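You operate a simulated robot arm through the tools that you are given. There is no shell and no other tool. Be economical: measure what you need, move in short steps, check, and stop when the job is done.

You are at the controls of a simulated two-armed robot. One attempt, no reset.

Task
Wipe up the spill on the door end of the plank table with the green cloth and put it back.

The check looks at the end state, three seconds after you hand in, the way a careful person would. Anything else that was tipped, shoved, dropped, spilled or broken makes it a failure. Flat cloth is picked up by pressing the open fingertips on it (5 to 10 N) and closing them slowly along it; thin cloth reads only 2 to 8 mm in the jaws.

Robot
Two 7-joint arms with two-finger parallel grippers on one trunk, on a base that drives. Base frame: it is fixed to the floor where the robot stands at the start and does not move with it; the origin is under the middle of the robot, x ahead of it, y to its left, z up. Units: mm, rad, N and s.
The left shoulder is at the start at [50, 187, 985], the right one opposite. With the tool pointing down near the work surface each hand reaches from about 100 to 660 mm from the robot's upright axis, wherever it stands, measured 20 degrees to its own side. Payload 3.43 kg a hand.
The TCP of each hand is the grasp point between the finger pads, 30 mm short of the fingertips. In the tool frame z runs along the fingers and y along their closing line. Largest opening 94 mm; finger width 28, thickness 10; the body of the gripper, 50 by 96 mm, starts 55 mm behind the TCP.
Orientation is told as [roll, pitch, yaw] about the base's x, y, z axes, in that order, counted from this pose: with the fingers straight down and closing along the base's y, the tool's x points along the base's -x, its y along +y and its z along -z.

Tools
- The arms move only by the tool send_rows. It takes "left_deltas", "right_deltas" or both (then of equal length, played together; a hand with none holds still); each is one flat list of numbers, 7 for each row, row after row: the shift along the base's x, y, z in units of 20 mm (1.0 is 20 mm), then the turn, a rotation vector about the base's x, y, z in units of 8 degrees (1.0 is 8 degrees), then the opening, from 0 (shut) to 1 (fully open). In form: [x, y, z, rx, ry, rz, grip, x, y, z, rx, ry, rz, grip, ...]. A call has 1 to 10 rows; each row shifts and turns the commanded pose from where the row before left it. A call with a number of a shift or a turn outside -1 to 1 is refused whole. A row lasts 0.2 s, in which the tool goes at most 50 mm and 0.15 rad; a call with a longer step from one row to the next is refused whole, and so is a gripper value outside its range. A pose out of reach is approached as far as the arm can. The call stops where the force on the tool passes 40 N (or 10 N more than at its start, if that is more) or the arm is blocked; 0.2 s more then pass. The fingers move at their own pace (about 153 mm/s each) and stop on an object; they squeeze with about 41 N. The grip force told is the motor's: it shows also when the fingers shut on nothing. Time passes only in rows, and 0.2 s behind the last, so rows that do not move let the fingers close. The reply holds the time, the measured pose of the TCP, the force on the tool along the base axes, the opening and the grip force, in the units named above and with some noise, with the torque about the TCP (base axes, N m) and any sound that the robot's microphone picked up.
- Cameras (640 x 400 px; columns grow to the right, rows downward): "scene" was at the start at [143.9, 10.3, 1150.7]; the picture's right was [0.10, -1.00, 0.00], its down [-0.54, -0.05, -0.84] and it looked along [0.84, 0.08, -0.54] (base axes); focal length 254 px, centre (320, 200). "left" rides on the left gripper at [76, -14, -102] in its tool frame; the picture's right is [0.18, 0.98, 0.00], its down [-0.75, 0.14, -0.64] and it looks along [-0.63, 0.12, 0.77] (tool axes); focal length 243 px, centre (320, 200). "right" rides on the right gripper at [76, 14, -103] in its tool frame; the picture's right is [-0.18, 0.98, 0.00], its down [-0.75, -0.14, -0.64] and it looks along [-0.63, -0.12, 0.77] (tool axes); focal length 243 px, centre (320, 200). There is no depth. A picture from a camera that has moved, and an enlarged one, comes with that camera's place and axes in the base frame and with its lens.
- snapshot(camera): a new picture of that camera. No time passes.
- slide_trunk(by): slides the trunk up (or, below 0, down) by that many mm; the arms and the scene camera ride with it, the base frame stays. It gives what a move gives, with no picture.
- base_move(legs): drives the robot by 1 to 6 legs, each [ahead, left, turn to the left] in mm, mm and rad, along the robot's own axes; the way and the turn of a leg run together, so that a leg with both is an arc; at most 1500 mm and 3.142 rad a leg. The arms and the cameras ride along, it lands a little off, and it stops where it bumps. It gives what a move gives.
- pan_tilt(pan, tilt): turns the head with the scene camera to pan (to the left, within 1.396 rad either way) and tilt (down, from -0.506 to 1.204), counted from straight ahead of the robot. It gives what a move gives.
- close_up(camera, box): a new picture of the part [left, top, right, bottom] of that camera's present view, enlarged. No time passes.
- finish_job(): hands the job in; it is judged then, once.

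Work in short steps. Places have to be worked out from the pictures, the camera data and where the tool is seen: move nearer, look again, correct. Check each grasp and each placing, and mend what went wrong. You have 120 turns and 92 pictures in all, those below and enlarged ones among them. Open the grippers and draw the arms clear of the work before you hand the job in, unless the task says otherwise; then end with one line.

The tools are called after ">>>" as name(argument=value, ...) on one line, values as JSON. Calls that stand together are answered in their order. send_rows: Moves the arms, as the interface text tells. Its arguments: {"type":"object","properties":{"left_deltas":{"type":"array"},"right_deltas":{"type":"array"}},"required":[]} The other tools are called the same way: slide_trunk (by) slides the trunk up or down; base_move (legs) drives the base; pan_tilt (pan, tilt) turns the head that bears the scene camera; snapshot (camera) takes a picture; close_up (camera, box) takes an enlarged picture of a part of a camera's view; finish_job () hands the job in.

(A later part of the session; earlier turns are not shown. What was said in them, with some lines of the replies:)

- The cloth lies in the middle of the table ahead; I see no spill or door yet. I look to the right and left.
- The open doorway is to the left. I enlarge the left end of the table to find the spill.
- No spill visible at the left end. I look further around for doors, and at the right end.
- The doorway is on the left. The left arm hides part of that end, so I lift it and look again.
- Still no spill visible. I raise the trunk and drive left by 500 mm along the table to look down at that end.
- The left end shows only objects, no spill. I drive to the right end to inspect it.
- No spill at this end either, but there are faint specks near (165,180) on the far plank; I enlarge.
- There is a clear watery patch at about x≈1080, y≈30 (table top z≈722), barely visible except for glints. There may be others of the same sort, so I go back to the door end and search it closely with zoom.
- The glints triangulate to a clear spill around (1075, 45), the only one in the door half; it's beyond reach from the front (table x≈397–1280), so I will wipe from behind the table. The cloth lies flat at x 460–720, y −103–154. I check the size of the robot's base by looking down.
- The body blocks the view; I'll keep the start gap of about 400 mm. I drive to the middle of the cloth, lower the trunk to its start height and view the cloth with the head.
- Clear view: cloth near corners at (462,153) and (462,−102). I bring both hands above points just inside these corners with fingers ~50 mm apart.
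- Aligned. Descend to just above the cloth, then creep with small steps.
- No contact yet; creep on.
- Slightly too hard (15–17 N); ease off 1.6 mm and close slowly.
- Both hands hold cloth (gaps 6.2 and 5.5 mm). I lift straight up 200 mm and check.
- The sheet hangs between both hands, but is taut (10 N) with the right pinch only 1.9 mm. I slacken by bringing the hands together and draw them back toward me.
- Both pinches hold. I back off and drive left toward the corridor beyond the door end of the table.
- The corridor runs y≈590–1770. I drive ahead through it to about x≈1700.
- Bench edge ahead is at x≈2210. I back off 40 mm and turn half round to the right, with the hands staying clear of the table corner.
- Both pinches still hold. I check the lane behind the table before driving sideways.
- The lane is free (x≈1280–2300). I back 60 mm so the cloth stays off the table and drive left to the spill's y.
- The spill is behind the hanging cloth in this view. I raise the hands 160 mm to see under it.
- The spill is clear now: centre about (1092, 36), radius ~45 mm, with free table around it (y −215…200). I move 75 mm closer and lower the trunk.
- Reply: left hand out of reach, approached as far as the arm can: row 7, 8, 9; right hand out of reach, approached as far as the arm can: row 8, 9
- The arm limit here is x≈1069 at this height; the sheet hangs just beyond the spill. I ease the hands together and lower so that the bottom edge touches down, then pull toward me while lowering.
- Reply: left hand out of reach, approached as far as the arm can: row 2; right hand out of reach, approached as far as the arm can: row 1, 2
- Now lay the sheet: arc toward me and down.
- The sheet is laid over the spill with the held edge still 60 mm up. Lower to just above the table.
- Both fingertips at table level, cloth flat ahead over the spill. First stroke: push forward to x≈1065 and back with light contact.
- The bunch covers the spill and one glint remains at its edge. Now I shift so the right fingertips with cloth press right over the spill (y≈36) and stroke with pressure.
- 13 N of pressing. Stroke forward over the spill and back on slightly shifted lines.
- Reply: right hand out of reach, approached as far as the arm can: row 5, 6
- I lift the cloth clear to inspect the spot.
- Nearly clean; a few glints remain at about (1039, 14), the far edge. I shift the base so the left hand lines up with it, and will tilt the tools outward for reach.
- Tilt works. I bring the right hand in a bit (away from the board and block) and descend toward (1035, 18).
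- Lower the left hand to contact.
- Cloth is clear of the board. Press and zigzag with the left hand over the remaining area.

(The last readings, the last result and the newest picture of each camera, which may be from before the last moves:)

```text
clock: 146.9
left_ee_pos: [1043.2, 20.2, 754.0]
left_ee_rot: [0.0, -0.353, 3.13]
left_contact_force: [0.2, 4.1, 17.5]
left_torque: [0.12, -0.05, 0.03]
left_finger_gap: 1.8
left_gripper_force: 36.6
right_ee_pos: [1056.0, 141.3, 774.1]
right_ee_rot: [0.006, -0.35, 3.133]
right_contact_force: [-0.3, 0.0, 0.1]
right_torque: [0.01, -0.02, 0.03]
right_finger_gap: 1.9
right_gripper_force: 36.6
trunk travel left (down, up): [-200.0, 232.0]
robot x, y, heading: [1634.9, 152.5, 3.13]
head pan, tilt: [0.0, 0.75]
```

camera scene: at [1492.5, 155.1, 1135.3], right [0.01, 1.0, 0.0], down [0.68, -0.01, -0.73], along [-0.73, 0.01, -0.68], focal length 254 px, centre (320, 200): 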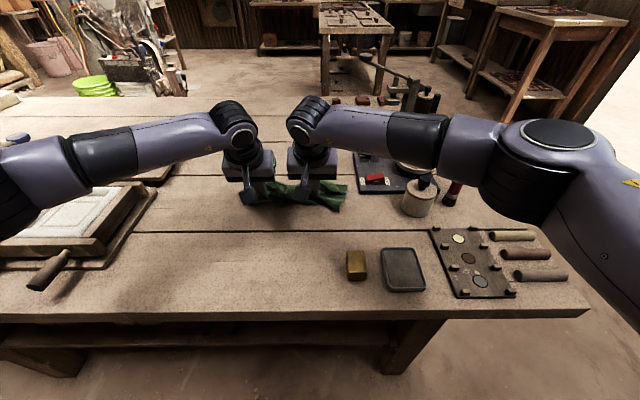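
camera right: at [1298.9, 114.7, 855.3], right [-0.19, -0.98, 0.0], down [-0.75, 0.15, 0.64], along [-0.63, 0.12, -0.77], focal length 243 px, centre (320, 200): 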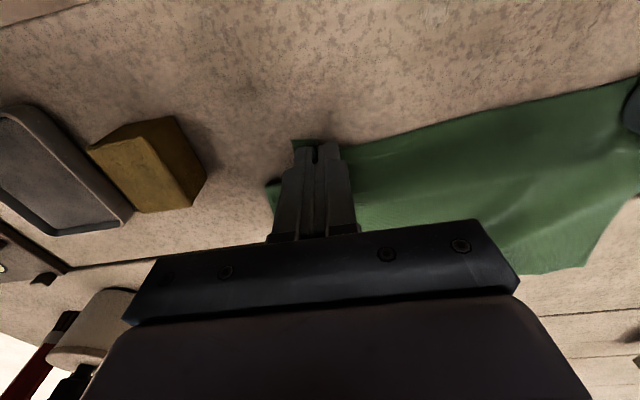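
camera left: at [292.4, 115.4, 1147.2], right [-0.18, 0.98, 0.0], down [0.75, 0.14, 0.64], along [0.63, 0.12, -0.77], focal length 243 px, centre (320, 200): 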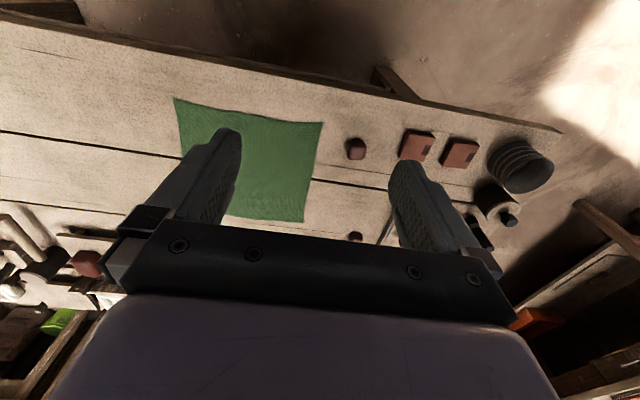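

Good pressure (14–17 N). A few more full strokes over the whole area for certainty.

>>> send_rows(left_deltas=[1, 0, 0, 0, 0, 0, 0, 1, 0, 0, 0, 0, 0, 0, 1, 0, 0, 0, 0, 0, 0, 1, 0, 0, 0, 0, 0, 0, 0, 1, 0, 0, 0, 0, 0, -1, 0, 0, 0, 0, 0, 0, -1, 0, 0, 0, 0, 0, 0, -1, 0, 0, 0, 0, 0, 0, -1, 0, 0, 0, 0, 0, 0, 0, 1, 0, 0, 0, 0, 0], right_deltas=[1, 0, 0, 0, 0, 0, 0, 1, 0, 0, 0, 0, 0, 0, 1, 0, 0, 0, 0, 0, 0, 1, 0, 0, 0, 0, 0, 0, 0, 0.5, 0, 0, 0, 0, 0, -1, 0, 0, 0, 0, 0, 0, -1, 0, 0, 0, 0, 0, 0, -1, 0, 0, 0, 0, 0, 0, -1, 0, 0, 0, 0, 0, 0, 0, 0.5, 0, 0, 0, 0, 0])

>>> send_rows(left_deltas=[1, 0, 0, 0, 0, 0, 0, 1, 0, 0, 0, 0, 0, 0, 1, 0, 0, 0, 0, 0, 0, 1, 0, 0, 0, 0, 0, 0, 0, -1, 0, 0, 0, 0, 0, 0, -1, 0, 0, 0, 0, 0, -1, -1, 0, 0, 0, 0, 0, -1, 0, 0, 0, 0, 0, 0, -1, 0, 0, 0, 0, 0, 0, -1, 0, 0, 0, 0, 0, 0], right_deltas=[1, 0, 0, 0, 0, 0, 0, 1, 0, 0, 0, 0, 0, 0, 1, 0, 0, 0, 0, 0, 0, 1, 0, 0, 0, 0, 0, 0, 0, -0.5, 0, 0, 0, 0, 0, 0, -0.5, 0, 0, 0, 0, 0, -1, 0, 0, 0, 0, 0, 0, -1, 0, 0, 0, 0, 0, 0, -1, 0, 0, 0, 0, 0, 0, -1, 0, 0, 0, 0, 0, 0])

```text
clock: 149.1
left_ee_pos: [1039.4, 56.8, 753.8]
left_ee_rot: [0.005, -0.355, 3.134]
left_contact_force: [0.0, -4.4, 18.3]
left_torque: [-0.15, -0.02, 0.04]
left_finger_gap: 2.0
left_gripper_force: 37.0
right_ee_pos: [1057.2, 161.4, 774.9]
right_ee_rot: [0.005, -0.35, 3.133]
right_contact_force: [-0.3, -0.6, 0.8]
right_torque: [0.02, 0.02, 0.02]
right_finger_gap: 1.8
right_gripper_force: 36.7
trunk travel left (down, up): [-200.0, 232.0]
robot x, y, heading: [1632.2, 153.0, 3.138]
head pan, tilt: [0.0, 0.75]
```

```text
clock: 151.3
left_ee_pos: [1040.4, -0.8, 753.9]
left_ee_rot: [0.004, -0.35, 3.133]
left_contact_force: [2.1, -0.2, 12.3]
left_torque: [-0.03, -0.13, 0.04]
left_finger_gap: 2.0
left_gripper_force: 36.6
right_ee_pos: [1057.0, 143.7, 774.2]
right_ee_rot: [0.006, -0.349, 3.134]
right_contact_force: [0.5, -0.1, -0.1]
right_torque: [-0.01, -0.02, 0.01]
right_finger_gap: 1.9
right_gripper_force: 36.5
trunk travel left (down, up): [-200.0, 232.0]
robot x, y, heading: [1638.9, 151.1, 3.136]
head pan, tilt: [0.0, 0.75]
```

Lift, untilt, retract, and raise the trunk to inspect.

>>> send_rows(left_deltas=[0, 0, 1, 0, 0, 0, 0, 0, 0, 1, 0, 0, 0, 0, 0, 0, 1, 0, 0, 0, 0, 0, 0, 1, 0, 0, 0, 0, 0, 0, 1, 0, 0, 0, 0, 0, 0, 1, 0, 0, 0, 0, 0, 0, 1, 0, 0, 0, 0, 0, 0, 1, 0, 0, 0, 0, 0, 0, 1, 0, 0, 0, 0, 0, 0, 1, 0, 0, 0, 0], right_deltas=[0, 0.1, 0.9, 0, 0, 0, 0, 0, 0.1, 0.9, 0, 0, 0, 0, 0, 0.1, 0.9, 0, 0, 0, 0, 0, 0.1, 0.9, 0, 0, 0, 0, 0, 0.1, 0.9, 0, 0, 0, 0, 0, 0.1, 0.9, 0, 0, 0, 0, 0, 0.1, 0.9, 0, 0, 0, 0, 0, 0.1, 0.9, 0, 0, 0, 0, 0, 0.1, 0.9, 0, 0, 0, 0, 0, 0.1, 0.9, 0, 0, 0, 0])

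>>> send_rows(left_deltas=[1, 0, 1, 0, -0.5, 0, 0, 1, 0, 1, 0, -0.5, 0, 0, 1, 0, 1, 0, -0.5, 0, 0, 1, 0, 1, 0, -0.5, 0, 0, 1, 0, 1, 0, -0.5, 0, 0, 1, 0, 1, 0, 0, 0, 0, 1, 0, 1, 0, 0, 0, 0, 1, 0, 1, 0, 0, 0, 0, 1, 0, 0, 0, 0, 0, 0, 1, 0, 0, 0, 0, 0, 0], right_deltas=[1, 0, 1, 0, -0.5, 0, 0, 1, 0, 1, 0, -0.5, 0, 0, 1, 0, 1, 0, -0.5, 0, 0, 1, 0, 1, 0, -0.5, 0, 0, 1, 0, 1, 0, -0.5, 0, 0, 1, 0, 1, 0, 0, 0, 0, 1, 0, 1, 0, 0, 0, 0, 1, 0, 1, 0, 0, 0, 0, 1, 0, 0, 0, 0, 0, 0, 0.2, 0, 0, 0, 0, 0, 0])

>>> slide_trunk(by=200)

>>> snapshot(camera="scene")

>>> close_up(camera="scene", box=[220, 230, 320, 292])

```text
clock: 153.5
left_ee_pos: [1040.5, 2.9, 952.9]
left_ee_rot: [0.003, -0.352, 3.131]
left_contact_force: [-0.7, 0.4, 0.2]
left_torque: [0.0, 0.03, 0.03]
left_finger_gap: 1.5
left_gripper_force: 36.5
right_ee_pos: [1055.8, 161.4, 954.3]
right_ee_rot: [0.004, -0.347, 3.132]
right_contact_force: [0.4, -0.5, -0.6]
right_torque: [-0.06, 0.0, 0.04]
right_finger_gap: 1.9
right_gripper_force: 37.0
trunk travel left (down, up): [-200.0, 232.0]
robot x, y, heading: [1635.4, 152.5, 3.131]
head pan, tilt: [0.0, 0.75]
```

```text
clock: 155.7
left_ee_pos: [1239.2, 0.6, 1113.5]
left_ee_rot: [0.001, 0.001, 3.133]
left_contact_force: [-0.2, -0.1, -0.1]
left_torque: [0.02, -0.01, 0.0]
left_finger_gap: 1.9
left_gripper_force: 36.6
right_ee_pos: [1241.9, 164.2, 1112.9]
right_ee_rot: [0.0, 0.003, 3.133]
right_contact_force: [-0.2, 0.5, 0.0]
right_torque: [0.02, 0.0, 0.04]
right_finger_gap: 1.9
right_gripper_force: 36.8
trunk travel left (down, up): [-200.0, 232.0]
robot x, y, heading: [1640.7, 150.6, 3.128]
head pan, tilt: [0.0, 0.75]
```

```text
clock: 157.9
left_ee_pos: [1239.3, -0.1, 1313.4]
left_ee_rot: [0.002, -0.001, 3.135]
left_contact_force: [0.5, -0.4, -0.5]
left_torque: [0.03, 0.01, 0.03]
left_finger_gap: 2.2
left_gripper_force: 36.4
right_ee_pos: [1242.0, 163.8, 1312.8]
right_ee_rot: [0.001, 0.001, 3.135]
right_contact_force: [-0.1, 0.0, 0.0]
right_torque: [0.0, -0.01, 0.03]
right_finger_gap: 2.0
right_gripper_force: 36.5
trunk travel left (down, up): [-400.0, 32.0]
robot x, y, heading: [1635.3, 153.3, 3.133]
head pan, tilt: [0.0, 0.75]
```

```text
43 pictures are left
camera scene: at [1492.4, 155.2, 1335.2], right [0.01, 1.0, 0.0], down [0.68, -0.01, -0.73], along [-0.73, 0.01, -0.68], focal length 254 px, centre (320, 200)
```

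scene: 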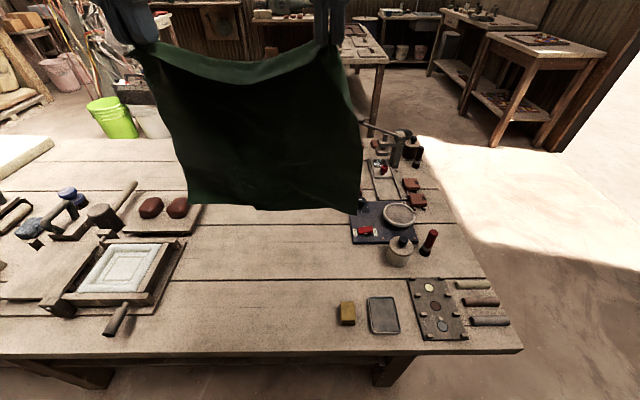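

```text
6.40 times, centred on (270, 261) of scene
camera zoom: at [1492.4, 155.2, 1335.2], right [0.01, 1.0, 0.0], down [0.68, -0.01, -0.73], along [-0.73, 0.01, -0.68], focal length 1625 px, centre (640, -190)
```

zoom: 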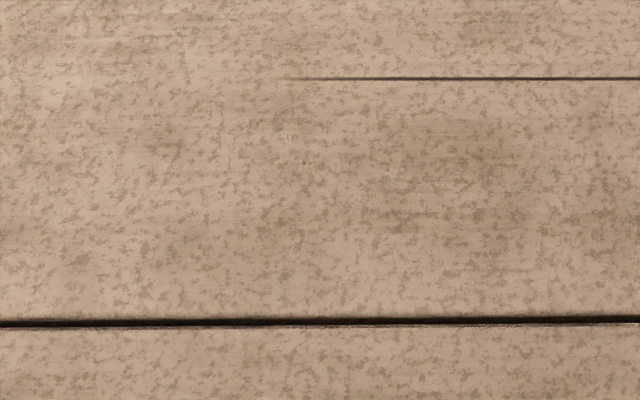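

It looks clean from here; I verify from the earlier viewpoint that showed the glints, backing off the table too.

>>> base_move(legs=[[-75, 118, 0]])

>>> close_up(camera="scene", box=[250, 190, 390, 278])

```text
clock: 159.6
left_ee_pos: [1313.8, -119.4, 1312.5]
left_ee_rot: [0.002, 0.001, 3.137]
left_contact_force: [0.2, -0.5, 1.0]
left_torque: [0.02, -0.04, 0.0]
left_finger_gap: 1.8
left_gripper_force: 36.5
right_ee_pos: [1315.3, 43.9, 1313.8]
right_ee_rot: [-0.001, 0.001, 3.138]
right_contact_force: [0.3, -0.2, -0.2]
right_torque: [0.04, 0.01, 0.01]
right_finger_gap: 2.0
right_gripper_force: 36.2
trunk travel left (down, up): [-400.0, 32.0]
robot x, y, heading: [1709.8, 31.5, 3.137]
head pan, tilt: [0.0, 0.75]
```

```text
4.55 times, centred on (320, 234) of scene
camera zoom: at [1566.3, 36.2, 1335.3], right [0.0, 1.0, 0.0], down [0.68, 0.0, -0.73], along [-0.73, 0.0, -0.68], focal length 1154 px, centre (320, 46)
```

zoom: 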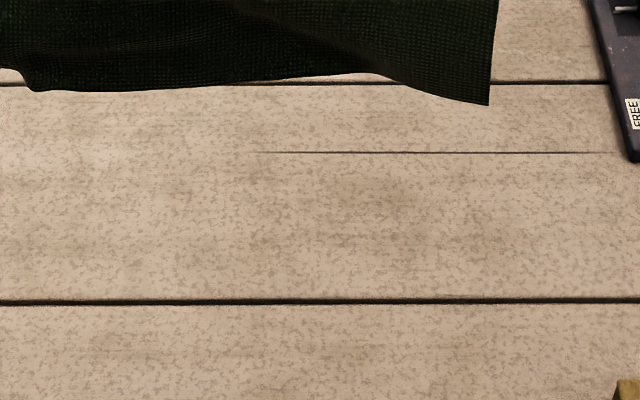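

The spot is clean. Now return the same way: right along the lane, turn, back through the corridor.

>>> base_move(legs=[[0, -1155, 0.003], [55, 0, 0], [0, 0, 1.572], [0, 0, 1.572]])

```text
clock: 178.0
left_ee_pos: [2084.1, 1313.8, 1312.1]
left_ee_rot: [0.0, -0.001, -0.118]
left_contact_force: [-1.0, -0.4, 0.4]
left_torque: [0.01, -0.01, -0.05]
left_finger_gap: 1.9
left_gripper_force: 36.5
right_ee_pos: [2064.7, 1150.5, 1313.3]
right_ee_rot: [0.001, 0.003, -0.12]
right_contact_force: [0.3, 0.1, 0.6]
right_torque: [-0.03, 0.0, -0.05]
right_finger_gap: 1.9
right_gripper_force: 36.7
trunk travel left (down, up): [-400.0, 32.0]
robot x, y, heading: [1671.7, 1208.2, -0.116]
head pan, tilt: [0.0, 0.75]
```

>>> base_move(legs=[[0, 0, 0.116], [-900, 0, 0], [-920, 0, 0]])

```text
clock: 187.9
left_ee_pos: [228.9, 1375.3, 1313.1]
left_ee_rot: [0.002, 0.0, -0.009]
left_contact_force: [-0.8, -0.2, 0.4]
left_torque: [0.0, -0.02, -0.07]
left_finger_gap: 1.7
left_gripper_force: 36.4
right_ee_pos: [227.1, 1210.9, 1313.4]
right_ee_rot: [0.002, 0.001, -0.01]
right_contact_force: [-0.1, 0.7, -1.2]
right_torque: [-0.02, 0.0, -0.04]
right_finger_gap: 1.7
right_gripper_force: 36.4
trunk travel left (down, up): [-400.0, 32.0]
robot x, y, heading: [-167.4, 1224.1, -0.009]
head pan, tilt: [0.0, 0.75]
```

>>> base_move(legs=[[0, -1199, 0.009]])

>>> snapshot(camera="scene")

```text
clock: 198.4
left_ee_pos: [220.5, 205.3, 1313.3]
left_ee_rot: [0.001, 0.0, -0.006]
left_contact_force: [0.0, -0.9, 0.4]
left_torque: [-0.02, -0.01, -0.05]
left_finger_gap: 2.1
left_gripper_force: 36.6
right_ee_pos: [219.4, 43.0, 1312.2]
right_ee_rot: [0.002, 0.002, -0.007]
right_contact_force: [-0.3, 1.2, -0.5]
right_torque: [0.02, 0.0, 0.01]
right_finger_gap: 1.7
right_gripper_force: 36.5
trunk travel left (down, up): [-400.0, 32.0]
robot x, y, heading: [-176.2, 51.3, -0.01]
head pan, tilt: [0.0, 0.75]
```

```text
40 pictures are left
camera scene: at [-39.0, 53.4, 1335.3], right [-0.01, -1.0, 0.0], down [-0.68, 0.0, -0.73], along [0.73, 0.0, -0.68], focal length 254 px, centre (320, 200)
```

scene: 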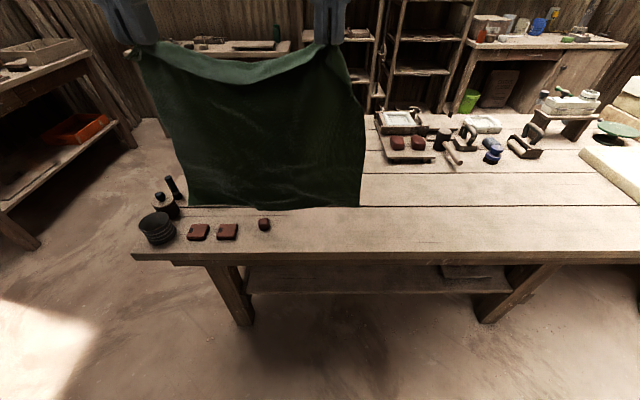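

I drive ahead to the table (gap as used before) and lower the trunk.

>>> base_move(legs=[[250, -24, 0.01]])

>>> slide_trunk(by=-200)

```text
clock: 200.2
left_ee_pos: [471.0, 183.6, 1312.9]
left_ee_rot: [-0.001, 0.0, 0.002]
left_contact_force: [-0.3, -0.7, -0.7]
left_torque: [0.0, 0.03, -0.01]
left_finger_gap: 1.8
left_gripper_force: 36.6
right_ee_pos: [471.0, 21.7, 1312.3]
right_ee_rot: [0.001, 0.001, 0.002]
right_contact_force: [0.3, 0.1, -0.9]
right_torque: [0.0, 0.05, -0.03]
right_finger_gap: 1.7
right_gripper_force: 36.4
trunk travel left (down, up): [-400.0, 32.0]
robot x, y, heading: [73.8, 27.9, 0.002]
head pan, tilt: [0.0, 0.75]
```

```text
clock: 202.4
left_ee_pos: [469.9, 185.1, 1113.7]
left_ee_rot: [0.0, -0.001, 0.001]
left_contact_force: [-0.5, -0.6, 0.1]
left_torque: [-0.01, 0.0, 0.01]
left_finger_gap: 1.8
left_gripper_force: 36.4
right_ee_pos: [470.3, 20.3, 1113.6]
right_ee_rot: [0.002, 0.0, 0.001]
right_contact_force: [0.1, -0.1, 0.8]
right_torque: [0.01, 0.0, -0.02]
right_finger_gap: 1.6
right_gripper_force: 36.4
trunk travel left (down, up): [-200.0, 232.0]
robot x, y, heading: [72.1, 26.8, 0.005]
head pan, tilt: [0.0, 0.75]
```

Move the hands out, spread to the original y positions (118, −68) and tilt outward.

>>> send_rows(left_deltas=[1, -0.42, -0.5, 0, -0.5, 0, 0, 1, -0.42, -0.5, 0, -0.5, 0, 0, 1, -0.42, -0.5, 0, -0.5, 0, 0, 1, -0.42, -0.5, 0, -0.5, 0, 0, 1, -0.42, -0.5, 0, -0.5, 0, 0, 1, -0.42, -0.5, 0, -0.5, 0, 0, 1, -0.42, -0.5, 0, -0.5, 0, 0, 1, -0.42, -0.5, 0, 0, 0, 0], right_deltas=[1, -0.54, -0.5, 0, -0.5, 0, 0, 1, -0.54, -0.5, 0, -0.5, 0, 0, 1, -0.54, -0.5, 0, -0.5, 0, 0, 1, -0.54, -0.5, 0, -0.5, 0, 0, 1, -0.54, -0.5, 0, -0.5, 0, 0, 1, -0.54, -0.5, 0, -0.5, 0, 0, 1, -0.54, -0.5, 0, -0.5, 0, 0, 1, -0.54, -0.5, 0, 0, 0, 0])

>>> send_rows(left_deltas=[1, 0, -0.4, 0, 0, 0, 0, 1, 0, -0.4, 0, 0, 0, 0, 1, 0, -0.4, 0, 0, 0, 0, 1, 0, -0.3, 0, 0, 0, 0], right_deltas=[1, 0, -0.4, 0, 0, 0, 0, 1, 0, -0.4, 0, 0, 0, 0, 1, 0, -0.4, 0, 0, 0, 0, 1, 0, -0.3, 0, 0, 0, 0])

>>> snapshot(camera="scene")

```text
clock: 204.2
left_ee_pos: [630.4, 115.0, 1032.6]
left_ee_rot: [-0.002, -0.491, 0.002]
left_contact_force: [0.1, -2.0, 0.3]
left_torque: [-0.05, 0.01, -0.07]
left_finger_gap: 2.1
left_gripper_force: 36.2
right_ee_pos: [629.6, -63.6, 1033.2]
right_ee_rot: [-0.001, -0.489, 0.003]
right_contact_force: [-0.1, 1.5, -0.1]
right_torque: [0.05, 0.02, 0.06]
right_finger_gap: 2.0
right_gripper_force: 36.2
trunk travel left (down, up): [-200.0, 232.0]
robot x, y, heading: [76.1, 23.0, -0.001]
head pan, tilt: [0.0, 0.75]
```

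```text
clock: 205.2
left_ee_pos: [711.9, 115.8, 1001.4]
left_ee_rot: [-0.002, -0.49, 0.002]
left_contact_force: [0.6, -4.8, -0.1]
left_torque: [-0.07, 0.0, -0.12]
left_finger_gap: 2.0
left_gripper_force: 36.2
right_ee_pos: [711.9, -65.9, 1002.8]
right_ee_rot: [0.0, -0.489, 0.003]
right_contact_force: [1.0, 5.1, -0.2]
right_torque: [0.11, 0.02, 0.08]
right_finger_gap: 1.9
right_gripper_force: 36.8
trunk travel left (down, up): [-200.0, 232.0]
robot x, y, heading: [72.7, 30.6, 0.003]
head pan, tilt: [0.0, 0.75]
```

```text
39 pictures are left
camera scene: at [212.5, 29.8, 1135.2], right [0.0, -1.0, 0.0], down [-0.68, 0.0, -0.73], along [0.73, 0.0, -0.68], focal length 254 px, centre (320, 200)
```

scene: 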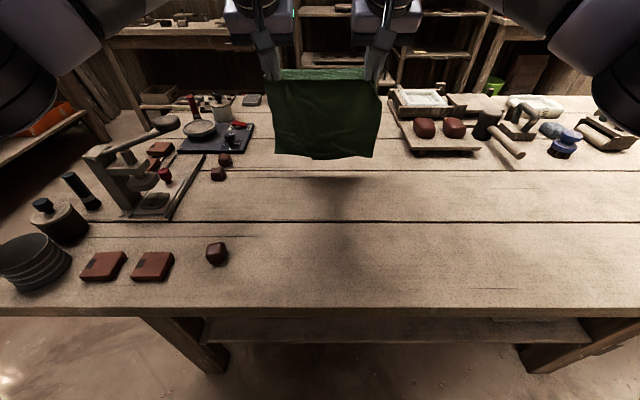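

The sheet's bottom edge hangs just over x≈726, where the far edge belongs. Touch down and arc back while lowering and untilting.

>>> send_rows(left_deltas=[-0.3, -0.05, -0.8, 0, 0, 0, 0, -0.98, 0, -0.12, 0, 0.167, 0, 0, -0.98, 0, -0.12, 0, 0.167, 0, 0, -0.98, 0, -0.12, 0, 0.167, 0, 0, -0.92, 0, -0.37, 0, 0.167, 0, 0, -0.92, 0, -0.37, 0, 0.167, 0, 0, -0.92, 0, -0.37, 0, 0.167, 0, 0], right_deltas=[-0.3, 0.05, -0.8, 0, 0, 0, 0, -0.98, 0, -0.12, 0, 0.167, 0, 0, -0.98, 0, -0.12, 0, 0.167, 0, 0, -0.98, 0, -0.12, 0, 0.167, 0, 0, -0.92, 0, -0.37, 0, 0.167, 0, 0, -0.92, 0, -0.37, 0, 0.167, 0, 0, -0.92, 0, -0.37, 0, 0.167, 0, 0])

>>> snapshot(camera="scene")

```text
clock: 206.8
left_ee_pos: [589.6, 117.0, 957.6]
left_ee_rot: [-0.003, -0.351, 0.002]
left_contact_force: [0.7, -5.1, 0.3]
left_torque: [-0.13, -0.01, -0.12]
left_finger_gap: 1.9
left_gripper_force: 36.3
right_ee_pos: [588.4, -66.9, 958.2]
right_ee_rot: [0.003, -0.348, 0.002]
right_contact_force: [0.0, 5.4, 0.9]
right_torque: [0.13, 0.04, 0.08]
right_finger_gap: 1.8
right_gripper_force: 36.3
trunk travel left (down, up): [-200.0, 232.0]
robot x, y, heading: [70.3, 26.1, -0.002]
head pan, tilt: [0.0, 0.75]
```

```text
38 pictures are left
camera scene: at [212.3, 29.7, 1135.3], right [0.0, -1.0, 0.0], down [-0.68, 0.0, -0.73], along [0.73, 0.0, -0.68], focal length 254 px, centre (320, 200)
```

scene: 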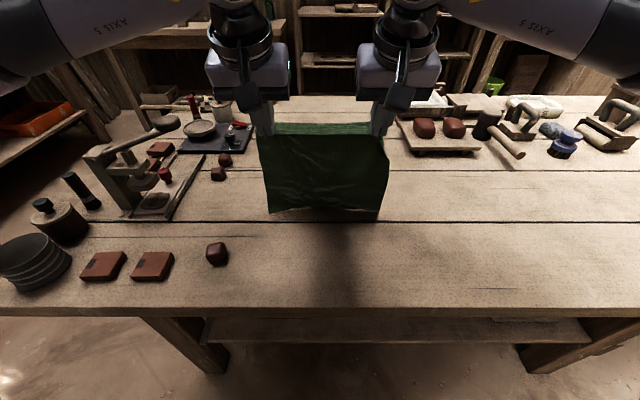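

The bottom edge slid along rather than staying; the free length seems shorter than I assumed. I look closely.

>>> close_up(camera="scene", box=[220, 90, 430, 221])

>>> snapshot(camera="left")

```text
3.05 times, centred on (325, 156) of scene
camera zoom: at [212.3, 29.7, 1135.3], right [0.0, -1.0, 0.0], down [-0.68, 0.0, -0.73], along [0.73, 0.0, -0.68], focal length 774 px, centre (305, 336)
```

zoom: 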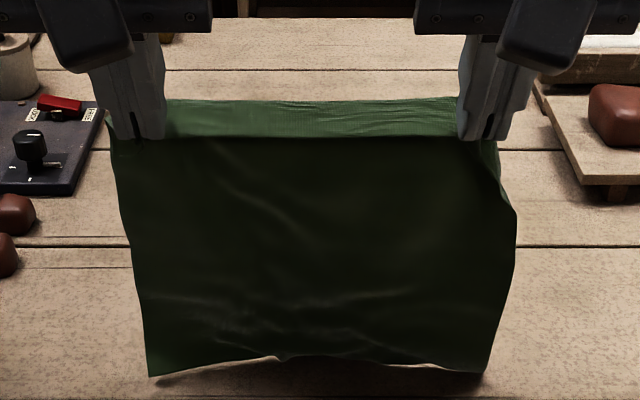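

```text
36 pictures are left
camera left: at [483.3, 101.2, 1029.7], right [-0.17, 0.98, -0.06], down [0.49, 0.14, 0.86], along [0.86, 0.12, -0.5], focal length 243 px, centre (320, 200)
```

left: 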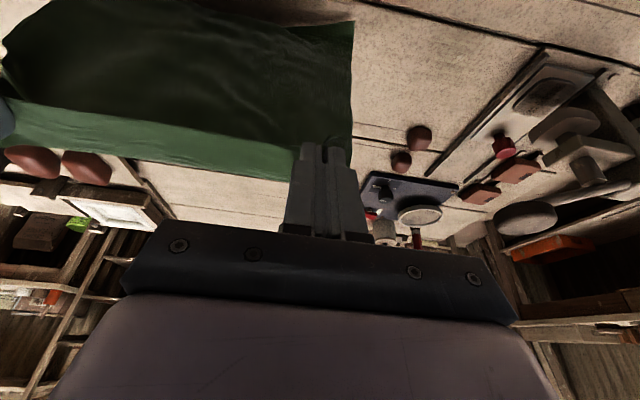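

The sheet was hanging free until late, so it never trailed. I raise, go back out to x≈712 and this time lower further so the far part rests on the table before pulling back.

>>> send_rows(left_deltas=[0.6, 0, 1, 0, -0.16, 0, 0, 0.8, 0, 1, 0, -0.16, 0, 0, 1, 0, 0, 0, -0.17, 0, 0, 1, 0, 0, 0, -0.17, 0, 0, 1, 0, 0, 0, -0.17, 0, 0, 1, 0, 0, 0, -0.17, 0, 0, 0.8, 0, 0, 0, 0, 0, 0, 0, 0, -0.2, 0, 0, 0, 0], right_deltas=[0.6, 0, 1, 0, -0.16, 0, 0, 0.8, 0, 1, 0, -0.16, 0, 0, 1, 0, 0, 0, -0.17, 0, 0, 1, 0, 0, 0, -0.17, 0, 0, 1, 0, 0, 0, -0.17, 0, 0, 1, 0, 0, 0, -0.17, 0, 0, 0.8, 0, 0, 0, 0, 0, 0, 0, 0, -0.2, 0, 0, 0, 0])

>>> send_rows(left_deltas=[0, 0, -0.6, 0, 0, 0, 0, 0, 0, -0.6, 0, 0, 0, 0, 0, 0, -0.6, 0, 0, 0, 0, 0, 0, -0.6, 0, 0, 0, 0], right_deltas=[0, 0, -0.6, 0, 0, 0, 0, 0, 0, -0.6, 0, 0, 0, 0, 0, 0, -0.6, 0, 0, 0, 0, 0, 0, -0.6, 0, 0, 0, 0])

>>> close_up(camera="scene", box=[220, 70, 430, 201])

```text
clock: 208.6
left_ee_pos: [714.1, 117.3, 993.2]
left_ee_rot: [0.001, -0.488, 0.001]
left_contact_force: [1.0, -3.3, 0.0]
left_torque: [-0.08, 0.0, -0.09]
left_finger_gap: 1.9
left_gripper_force: 36.6
right_ee_pos: [715.7, -63.7, 993.7]
right_ee_rot: [0.0, -0.486, 0.002]
right_contact_force: [-0.7, 3.2, -0.6]
right_torque: [0.08, -0.02, 0.05]
right_finger_gap: 1.8
right_gripper_force: 36.9
trunk travel left (down, up): [-200.0, 232.0]
robot x, y, heading: [74.3, 33.4, 0.003]
head pan, tilt: [0.0, 0.75]
```

```text
clock: 209.6
left_ee_pos: [713.7, 117.7, 945.8]
left_ee_rot: [-0.002, -0.489, 0.004]
left_contact_force: [0.6, -2.8, -0.7]
left_torque: [-0.08, -0.01, -0.09]
left_finger_gap: 1.7
left_gripper_force: 36.5
right_ee_pos: [714.2, -63.5, 944.8]
right_ee_rot: [0.0, -0.488, -0.001]
right_contact_force: [-0.3, 1.7, -0.3]
right_torque: [0.1, -0.01, 0.05]
right_finger_gap: 1.9
right_gripper_force: 37.0
trunk travel left (down, up): [-200.0, 232.0]
robot x, y, heading: [76.0, 27.1, 0.0]
head pan, tilt: [0.0, 0.75]
```

```text
3.05 times, centred on (325, 136) of scene
camera zoom: at [212.4, 29.8, 1135.3], right [0.0, -1.0, 0.0], down [-0.68, 0.0, -0.73], along [0.73, 0.0, -0.68], focal length 774 px, centre (305, 397)
```

zoom: 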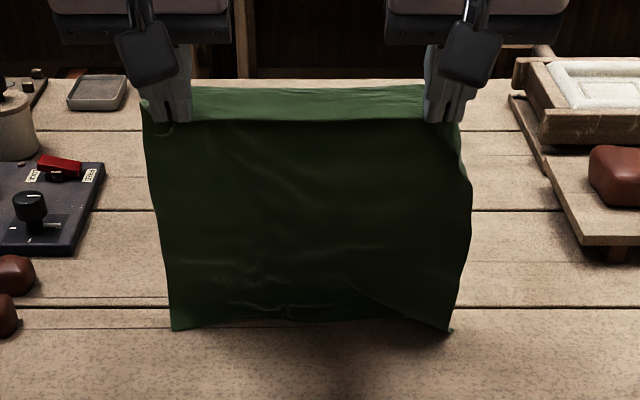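

The bottom edge is now on the table at x≈740. Pull back on a lower arc.

>>> send_rows(left_deltas=[-0.78, 0, -0.1, 0, 0.083, 0, 0, -0.78, 0, -0.1, 0, 0.083, 0, 0, -0.78, 0, -0.1, 0, 0.083, 0, 0, -0.8, 0, -0.18, 0, 0.167, 0, 0, -0.8, 0, -0.18, 0, 0.167, 0, 0, -0.8, 0, -0.18, 0, 0.167, 0, 0], right_deltas=[-0.78, 0, -0.1, 0, 0.083, 0, 0, -0.78, 0, -0.1, 0, 0.083, 0, 0, -0.78, 0, -0.1, 0, 0.083, 0, 0, -0.8, 0, -0.18, 0, 0.167, 0, 0, -0.8, 0, -0.18, 0, 0.167, 0, 0, -0.8, 0, -0.18, 0, 0.167, 0, 0])

>>> close_up(camera="scene", box=[220, 90, 430, 221])

```text
clock: 211.0
left_ee_pos: [620.0, 117.4, 926.5]
left_ee_rot: [-0.002, -0.384, 0.005]
left_contact_force: [-0.2, -2.5, 0.0]
left_torque: [-0.1, 0.0, -0.1]
left_finger_gap: 1.8
left_gripper_force: 36.7
right_ee_pos: [619.0, -62.8, 929.2]
right_ee_rot: [0.0, -0.382, 0.0]
right_contact_force: [0.0, 2.5, -1.0]
right_torque: [0.09, -0.01, 0.02]
right_finger_gap: 1.8
right_gripper_force: 36.7
trunk travel left (down, up): [-200.0, 232.0]
robot x, y, heading: [73.8, 25.7, 0.002]
head pan, tilt: [0.0, 0.75]
```

```text
3.05 times, centred on (325, 156) of scene
camera zoom: at [212.3, 29.8, 1135.3], right [0.0, -1.0, 0.0], down [-0.68, 0.0, -0.73], along [0.73, 0.0, -0.68], focal length 774 px, centre (305, 336)
```

zoom: 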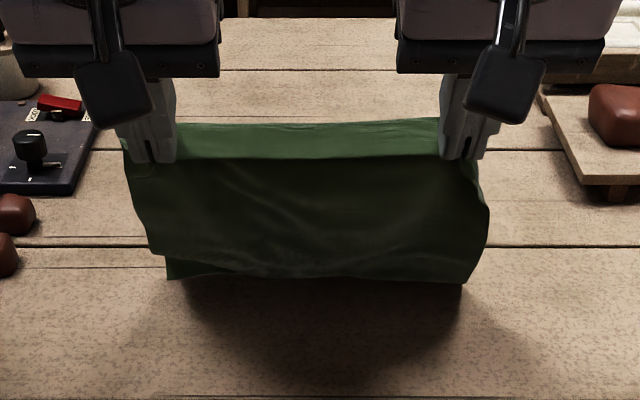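

Excellent: the far edge has stayed at x≈725, y from −103 to 148 — its old place. Continue the arc down.

>>> send_rows(left_deltas=[-0.72, 0, -0.33, 0, 0.167, 0, 0, -0.72, 0, -0.33, 0, 0.167, 0, 0, -0.72, 0, -0.33, 0, 0.167, 0, 0, -0.93, 0, -0.85, 0, 0.375, 0, 0, -0.93, 0, -0.85, 0, 0.375, 0, 0], right_deltas=[-0.72, 0, -0.33, 0, 0.167, 0, 0, -0.72, 0, -0.33, 0, 0.167, 0, 0, -0.72, 0, -0.33, 0, 0.167, 0, 0, -0.93, 0, -0.85, 0, 0.375, 0, 0, -0.93, 0, -0.85, 0, 0.375, 0, 0])

>>> close_up(camera="scene", box=[220, 110, 430, 241])

```text
clock: 212.2
left_ee_pos: [538.7, 117.4, 874.7]
left_ee_rot: [0.0, -0.208, 0.005]
left_contact_force: [0.3, -3.0, -0.2]
left_torque: [-0.12, 0.01, -0.05]
left_finger_gap: 2.0
left_gripper_force: 36.6
right_ee_pos: [537.5, -62.3, 874.5]
right_ee_rot: [0.0, -0.207, 0.001]
right_contact_force: [-0.4, 1.6, 0.2]
right_torque: [0.08, -0.01, 0.0]
right_finger_gap: 1.9
right_gripper_force: 36.2
trunk travel left (down, up): [-200.0, 232.0]
robot x, y, heading: [76.3, 25.9, 0.003]
head pan, tilt: [0.0, 0.75]
```

```text
3.05 times, centred on (325, 176) of scene
camera zoom: at [212.4, 29.8, 1135.3], right [0.0, -1.0, 0.0], down [-0.68, 0.0, -0.73], along [0.73, 0.0, -0.68], focal length 774 px, centre (305, 275)
```

zoom: 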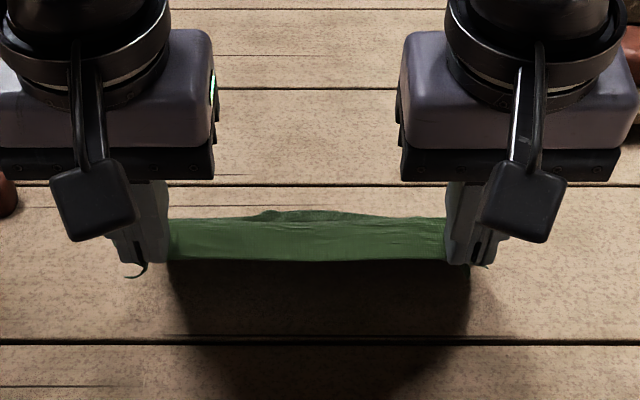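

>>> send_rows(left_deltas=[-0.42, 0, -0.73, 0, 0.25, 0, 0, -0.42, 0, -0.73, 0, 0.25, 0, 0, -0.42, 0, -0.73, 0, 0.25, 0, 0, -0.25, 0, -0.75, 0, 0.167, 0, 0, -0.25, 0, -0.75, 0, 0.167, 0, 0, -0.25, 0, -0.75, 0, 0.167, 0, 0, -0.18, 0, -0.65, 0, 0.12, 0, 0, -0.18, 0, -0.65, 0, 0.12, 0, 0], right_deltas=[-0.42, 0, -0.73, 0, 0.25, 0, 0, -0.42, 0, -0.73, 0, 0.25, 0, 0, -0.42, 0, -0.73, 0, 0.25, 0, 0, -0.25, 0, -0.75, 0, 0.167, 0, 0, -0.25, 0, -0.75, 0, 0.167, 0, 0, -0.25, 0, -0.75, 0, 0.167, 0, 0, -0.18, 0, -0.65, 0, 0.12, 0, 0, -0.18, 0, -0.65, 0, 0.12, 0, 0])

>>> snapshot(camera="left")

>>> snapshot(camera="right")

```text
clock: 214.0
left_ee_pos: [492.6, 115.9, 758.4]
left_ee_rot: [0.001, -0.001, 0.002]
left_contact_force: [0.0, -0.7, -0.3]
left_torque: [-0.03, -0.03, -0.04]
left_finger_gap: 2.0
left_gripper_force: 36.7
right_ee_pos: [492.5, -63.3, 760.1]
right_ee_rot: [0.002, 0.0, 0.0]
right_contact_force: [-0.1, 1.6, 0.2]
right_torque: [0.02, -0.02, -0.02]
right_finger_gap: 1.9
right_gripper_force: 36.5
trunk travel left (down, up): [-200.0, 232.0]
robot x, y, heading: [72.7, 28.5, 0.001]
head pan, tilt: [0.0, 0.75]
```

```text
32 pictures are left
camera left: at [416.1, 101.0, 862.1], right [-0.19, 0.98, 0.0], down [0.75, 0.14, 0.64], along [0.63, 0.12, -0.77], focal length 243 px, centre (320, 200)
```

left: 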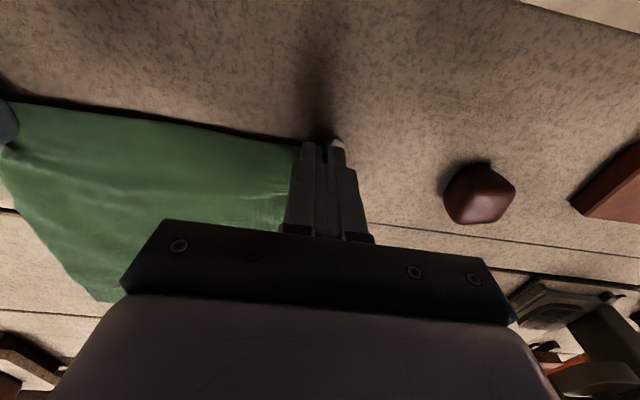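

```text
31 pictures are left
camera right: at [416.6, -48.8, 862.4], right [0.18, 0.98, 0.0], down [0.75, -0.14, 0.64], along [0.63, -0.12, -0.77], focal length 243 px, centre (320, 200)
```

right: 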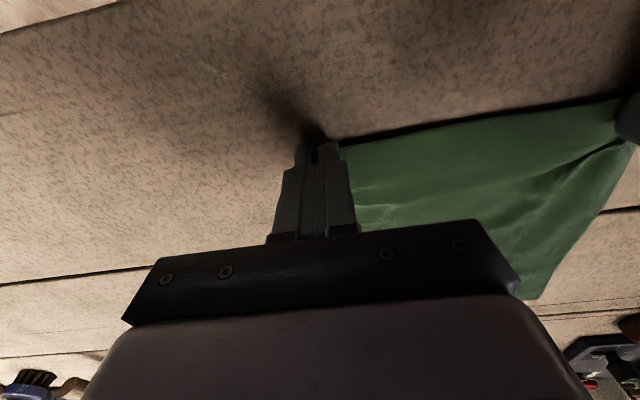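

The cloth lies flat ahead of the fingers. Lower to the table, pull 8 mm to straighten and open slowly so that the pinched folds spread.

>>> send_rows(left_deltas=[-0.2, 0, -0.15, 0, 0, 0, 0, -0.2, 0, -0.12, 0, 0, 0, 0, 0, 0, 0, 0, 0, 0, 0.08, 0, 0, 0, 0, 0, 0, 0.16, 0, 0, 0, 0, 0, 0, 0.24, 0, 0, 0, 0, 0, 0, 0.32, 0, 0, 0, 0, 0, 0, 0.4, 0, 0, 0, 0, 0, 0, 0.5], right_deltas=[-0.2, 0, -0.2, 0, 0, 0, 0, -0.2, 0, -0.15, 0, 0, 0, 0, 0, 0, 0, 0, 0, 0, 0.08, 0, 0, 0, 0, 0, 0, 0.16, 0, 0, 0, 0, 0, 0, 0.24, 0, 0, 0, 0, 0, 0, 0.32, 0, 0, 0, 0, 0, 0, 0.4, 0, 0, 0, 0, 0, 0, 0.5])

>>> snapshot(camera="left")

>>> snapshot(camera="right")

```text
clock: 215.8
left_ee_pos: [484.0, 116.7, 754.2]
left_ee_rot: [0.0, 0.001, 0.002]
left_contact_force: [0.0, -0.2, 0.4]
left_torque: [-0.01, 0.03, 0.03]
left_finger_gap: 47.0
left_gripper_force: 0.1
right_ee_pos: [483.8, -65.0, 753.3]
right_ee_rot: [0.002, 0.0, 0.0]
right_contact_force: [0.5, 1.2, -0.3]
right_torque: [-0.02, 0.01, -0.03]
right_finger_gap: 47.3
right_gripper_force: 0.1
trunk travel left (down, up): [-200.0, 232.0]
robot x, y, heading: [75.7, 28.8, 0.003]
head pan, tilt: [0.0, 0.75]
```

```text
30 pictures are left
camera left: at [408.3, 102.2, 857.4], right [-0.19, 0.98, 0.0], down [0.75, 0.14, 0.64], along [0.63, 0.12, -0.77], focal length 243 px, centre (320, 200)
```

left: 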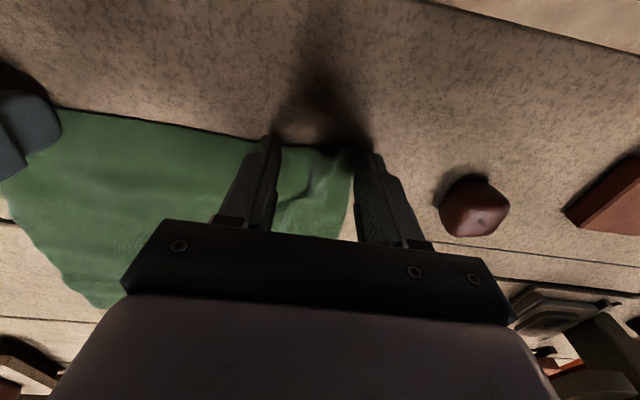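

```text
29 pictures are left
camera right: at [408.2, -50.6, 855.6], right [0.18, 0.98, 0.0], down [0.75, -0.14, 0.64], along [0.63, -0.12, -0.77], focal length 243 px, centre (320, 200)
```

right: 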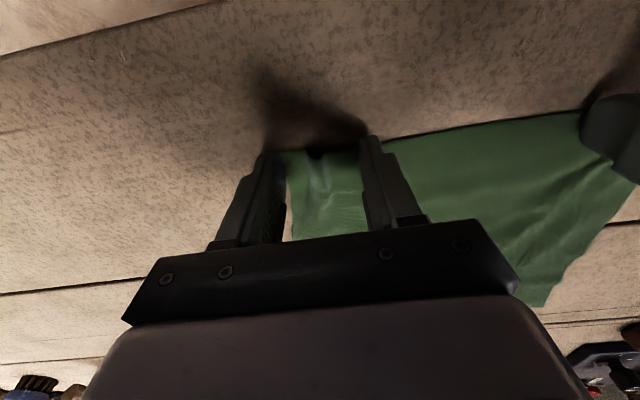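

Released nicely; raise both hands straight up, then back, and look.

>>> send_rows(left_deltas=[0, 0, 0.5, 0, 0, 0, 0.5, 0, 0, 1, 0, 0, 0, 0.5, 0, 0, 1, 0, 0, 0, 0.5, 0, 0, 1, 0, 0, 0, 0.5, 0, 0, 1, 0, 0, 0, 0.5, 0, 0.5, 1, 0, 0, 0, 0.5, 0, 1, 1, 0, 0, 0, 0.5, 0, 1, 1, 0, 0, 0, 0.5, 0, 1, 1, 0, 0, 0, 0.5, 0, 1, 1, 0, 0, 0, 0.5], right_deltas=[0, 0, 0.5, 0, 0, 0, 0.5, 0, 0, 1, 0, 0, 0, 0.5, 0, 0, 1, 0, 0, 0, 0.5, 0, 0, 1, 0, 0, 0, 0.5, 0, 0, 1, 0, 0, 0, 0.5, 0, -0.5, 1, 0, 0, 0, 0.5, 0, -1, 1, 0, 0, 0, 0.5, 0, -1, 1, 0, 0, 0, 0.5, 0, -1, 1, 0, 0, 0, 0.5, 0, -1, 1, 0, 0, 0, 0.5])

>>> snapshot(camera="scene")

>>> close_up(camera="scene", box=[210, 120, 430, 258])

```text
clock: 218.0
left_ee_pos: [482.7, 208.1, 942.6]
left_ee_rot: [0.0, -0.001, 0.002]
left_contact_force: [0.6, -0.9, -1.0]
left_torque: [0.01, 0.01, 0.0]
left_finger_gap: 47.0
left_gripper_force: 0.0
right_ee_pos: [485.1, -153.2, 942.1]
right_ee_rot: [0.002, 0.0, 0.003]
right_contact_force: [-0.3, 1.2, 0.1]
right_torque: [-0.01, -0.01, -0.01]
right_finger_gap: 47.0
right_gripper_force: 0.0
trunk travel left (down, up): [-200.0, 232.0]
robot x, y, heading: [77.2, 27.3, 0.005]
head pan, tilt: [0.0, 0.75]
```

```text
28 pictures are left
camera scene: at [212.2, 29.8, 1135.3], right [0.0, -1.0, 0.0], down [-0.68, 0.0, -0.73], along [0.73, 0.0, -0.68], focal length 254 px, centre (320, 200)
```

scene: 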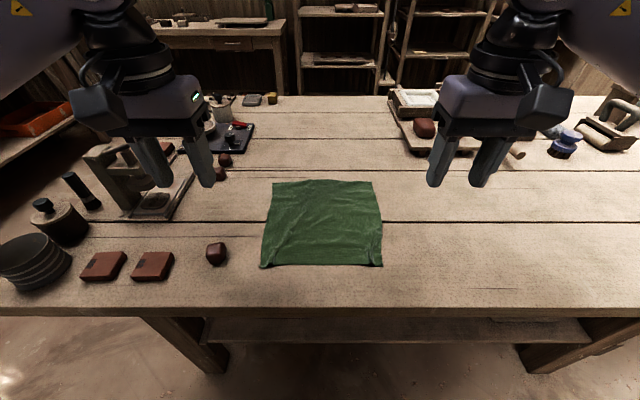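

```text
2.90 times, centred on (320, 189) of scene
camera zoom: at [212.2, 29.8, 1135.3], right [0.0, -1.0, 0.0], down [-0.68, 0.0, -0.73], along [0.73, 0.0, -0.68], focal length 736 px, centre (320, 232)
```

zoom: 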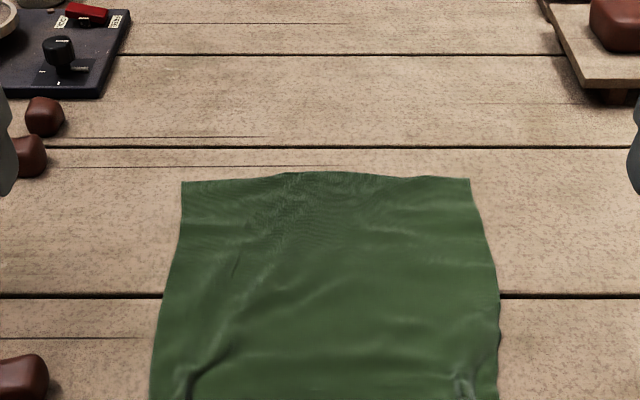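

The cloth lies flat in its original place (x 472–724, y −105–151). I open the hands, raise and draw back, then back the base off.

>>> send_rows(left_deltas=[0, 0, 1, 0, 0, 0, 1, -1, 0, 1, 0, 0, 0, 1, -1, 0, 1, 0, 0, 0, 1, -1, 0, 1, 0, 0, 0, 1, -1, 0, 0, 0, 0, 0, 1], right_deltas=[0, 0, 1, 0, 0, 0, 1, -1, 0, 1, 0, 0, 0, 1, -1, 0, 1, 0, 0, 0, 1, -1, 0, 1, 0, 0, 0, 1, -1, 0, 0, 0, 0, 0, 1])

>>> base_move(legs=[[-150, 0, 0]])

>>> snapshot(camera="scene")

```text
clock: 219.2
left_ee_pos: [404.5, 206.6, 1025.3]
left_ee_rot: [0.0, -0.001, 0.002]
left_contact_force: [-0.2, -0.4, -0.5]
left_torque: [0.03, 0.01, 0.03]
left_finger_gap: 94.1
left_gripper_force: 0.0
right_ee_pos: [400.5, -154.5, 1023.5]
right_ee_rot: [0.001, 0.002, 0.001]
right_contact_force: [-0.7, 0.1, -0.3]
right_torque: [0.02, 0.0, 0.0]
right_finger_gap: 94.1
right_gripper_force: 0.1
trunk travel left (down, up): [-200.0, 232.0]
robot x, y, heading: [75.7, 27.2, -0.001]
head pan, tilt: [0.0, 0.75]
```

```text
clock: 220.6
left_ee_pos: [257.7, 206.0, 1024.4]
left_ee_rot: [-0.001, -0.001, 0.004]
left_contact_force: [0.2, 0.2, 0.8]
left_torque: [-0.01, 0.05, 0.0]
left_finger_gap: 94.1
left_gripper_force: 0.1
right_ee_pos: [256.4, -153.9, 1022.4]
right_ee_rot: [0.002, -0.002, 0.001]
right_contact_force: [-0.7, -0.5, -0.6]
right_torque: [-0.04, 0.03, 0.01]
right_finger_gap: 94.0
right_gripper_force: 0.0
trunk travel left (down, up): [-200.0, 232.0]
robot x, y, heading: [-73.1, 30.2, 0.003]
head pan, tilt: [0.0, 0.75]
```

```text
26 pictures are left
camera scene: at [65.2, 29.6, 1135.3], right [0.0, -1.0, 0.0], down [-0.68, 0.0, -0.73], along [0.73, 0.0, -0.68], focal length 254 px, centre (320, 200)
```

scene: 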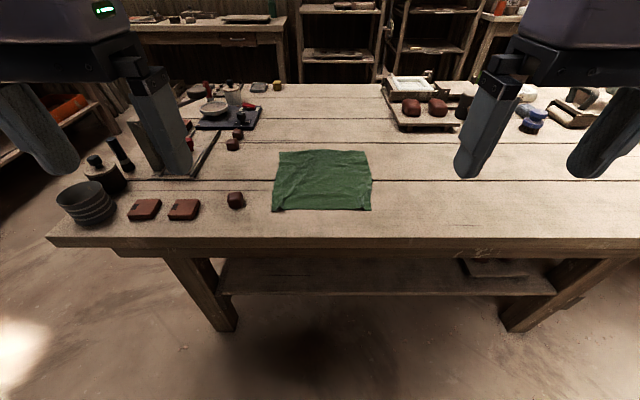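

There's a glint near (488,252) at the front edge; I enlarge to see whether it's a second spill.

>>> close_up(camera="scene", box=[430, 200, 550, 275])

>>> close_up(camera="scene", box=[250, 80, 400, 174])

```text
5.33 times, centred on (490, 238) of scene
camera zoom: at [65.2, 29.6, 1135.3], right [0.0, -1.0, 0.0], down [-0.68, 0.0, -0.73], along [0.73, 0.0, -0.68], focal length 1354 px, centre (-587, 0)
```

zoom: 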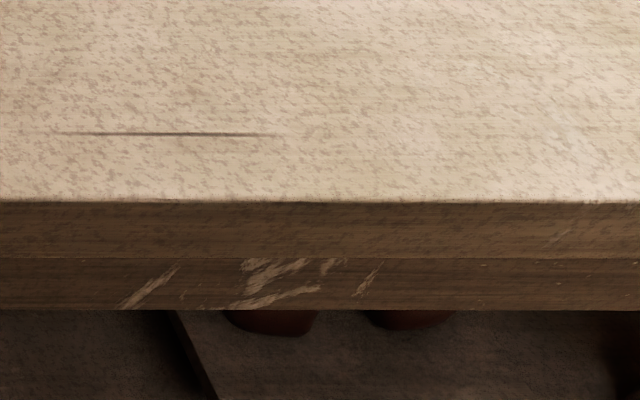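

```text
4.26 times, centred on (325, 127) of scene
camera zoom: at [65.2, 29.6, 1135.3], right [0.0, -1.0, 0.0], down [-0.68, 0.0, -0.73], along [0.73, 0.0, -0.68], focal length 1081 px, centre (299, 511)
```

zoom: 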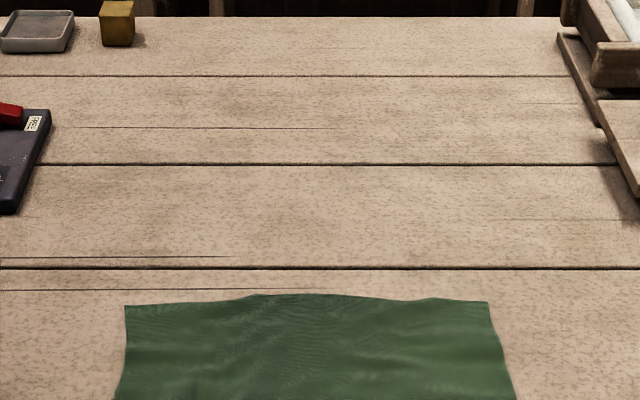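

That glint was only scratched wood on the table's edge. The table is clean, nothing else has moved and the arms are clear, so I hand in.

>>> finish_job()

```text
The job is handed in.
```

I wiped the spill off the door end of the plank table and laid the green cloth back flat within about 15 mm of where it was. No trace of the spill showed in the last pictures. Nothing else was moved, and both hands are open and clear of the table.
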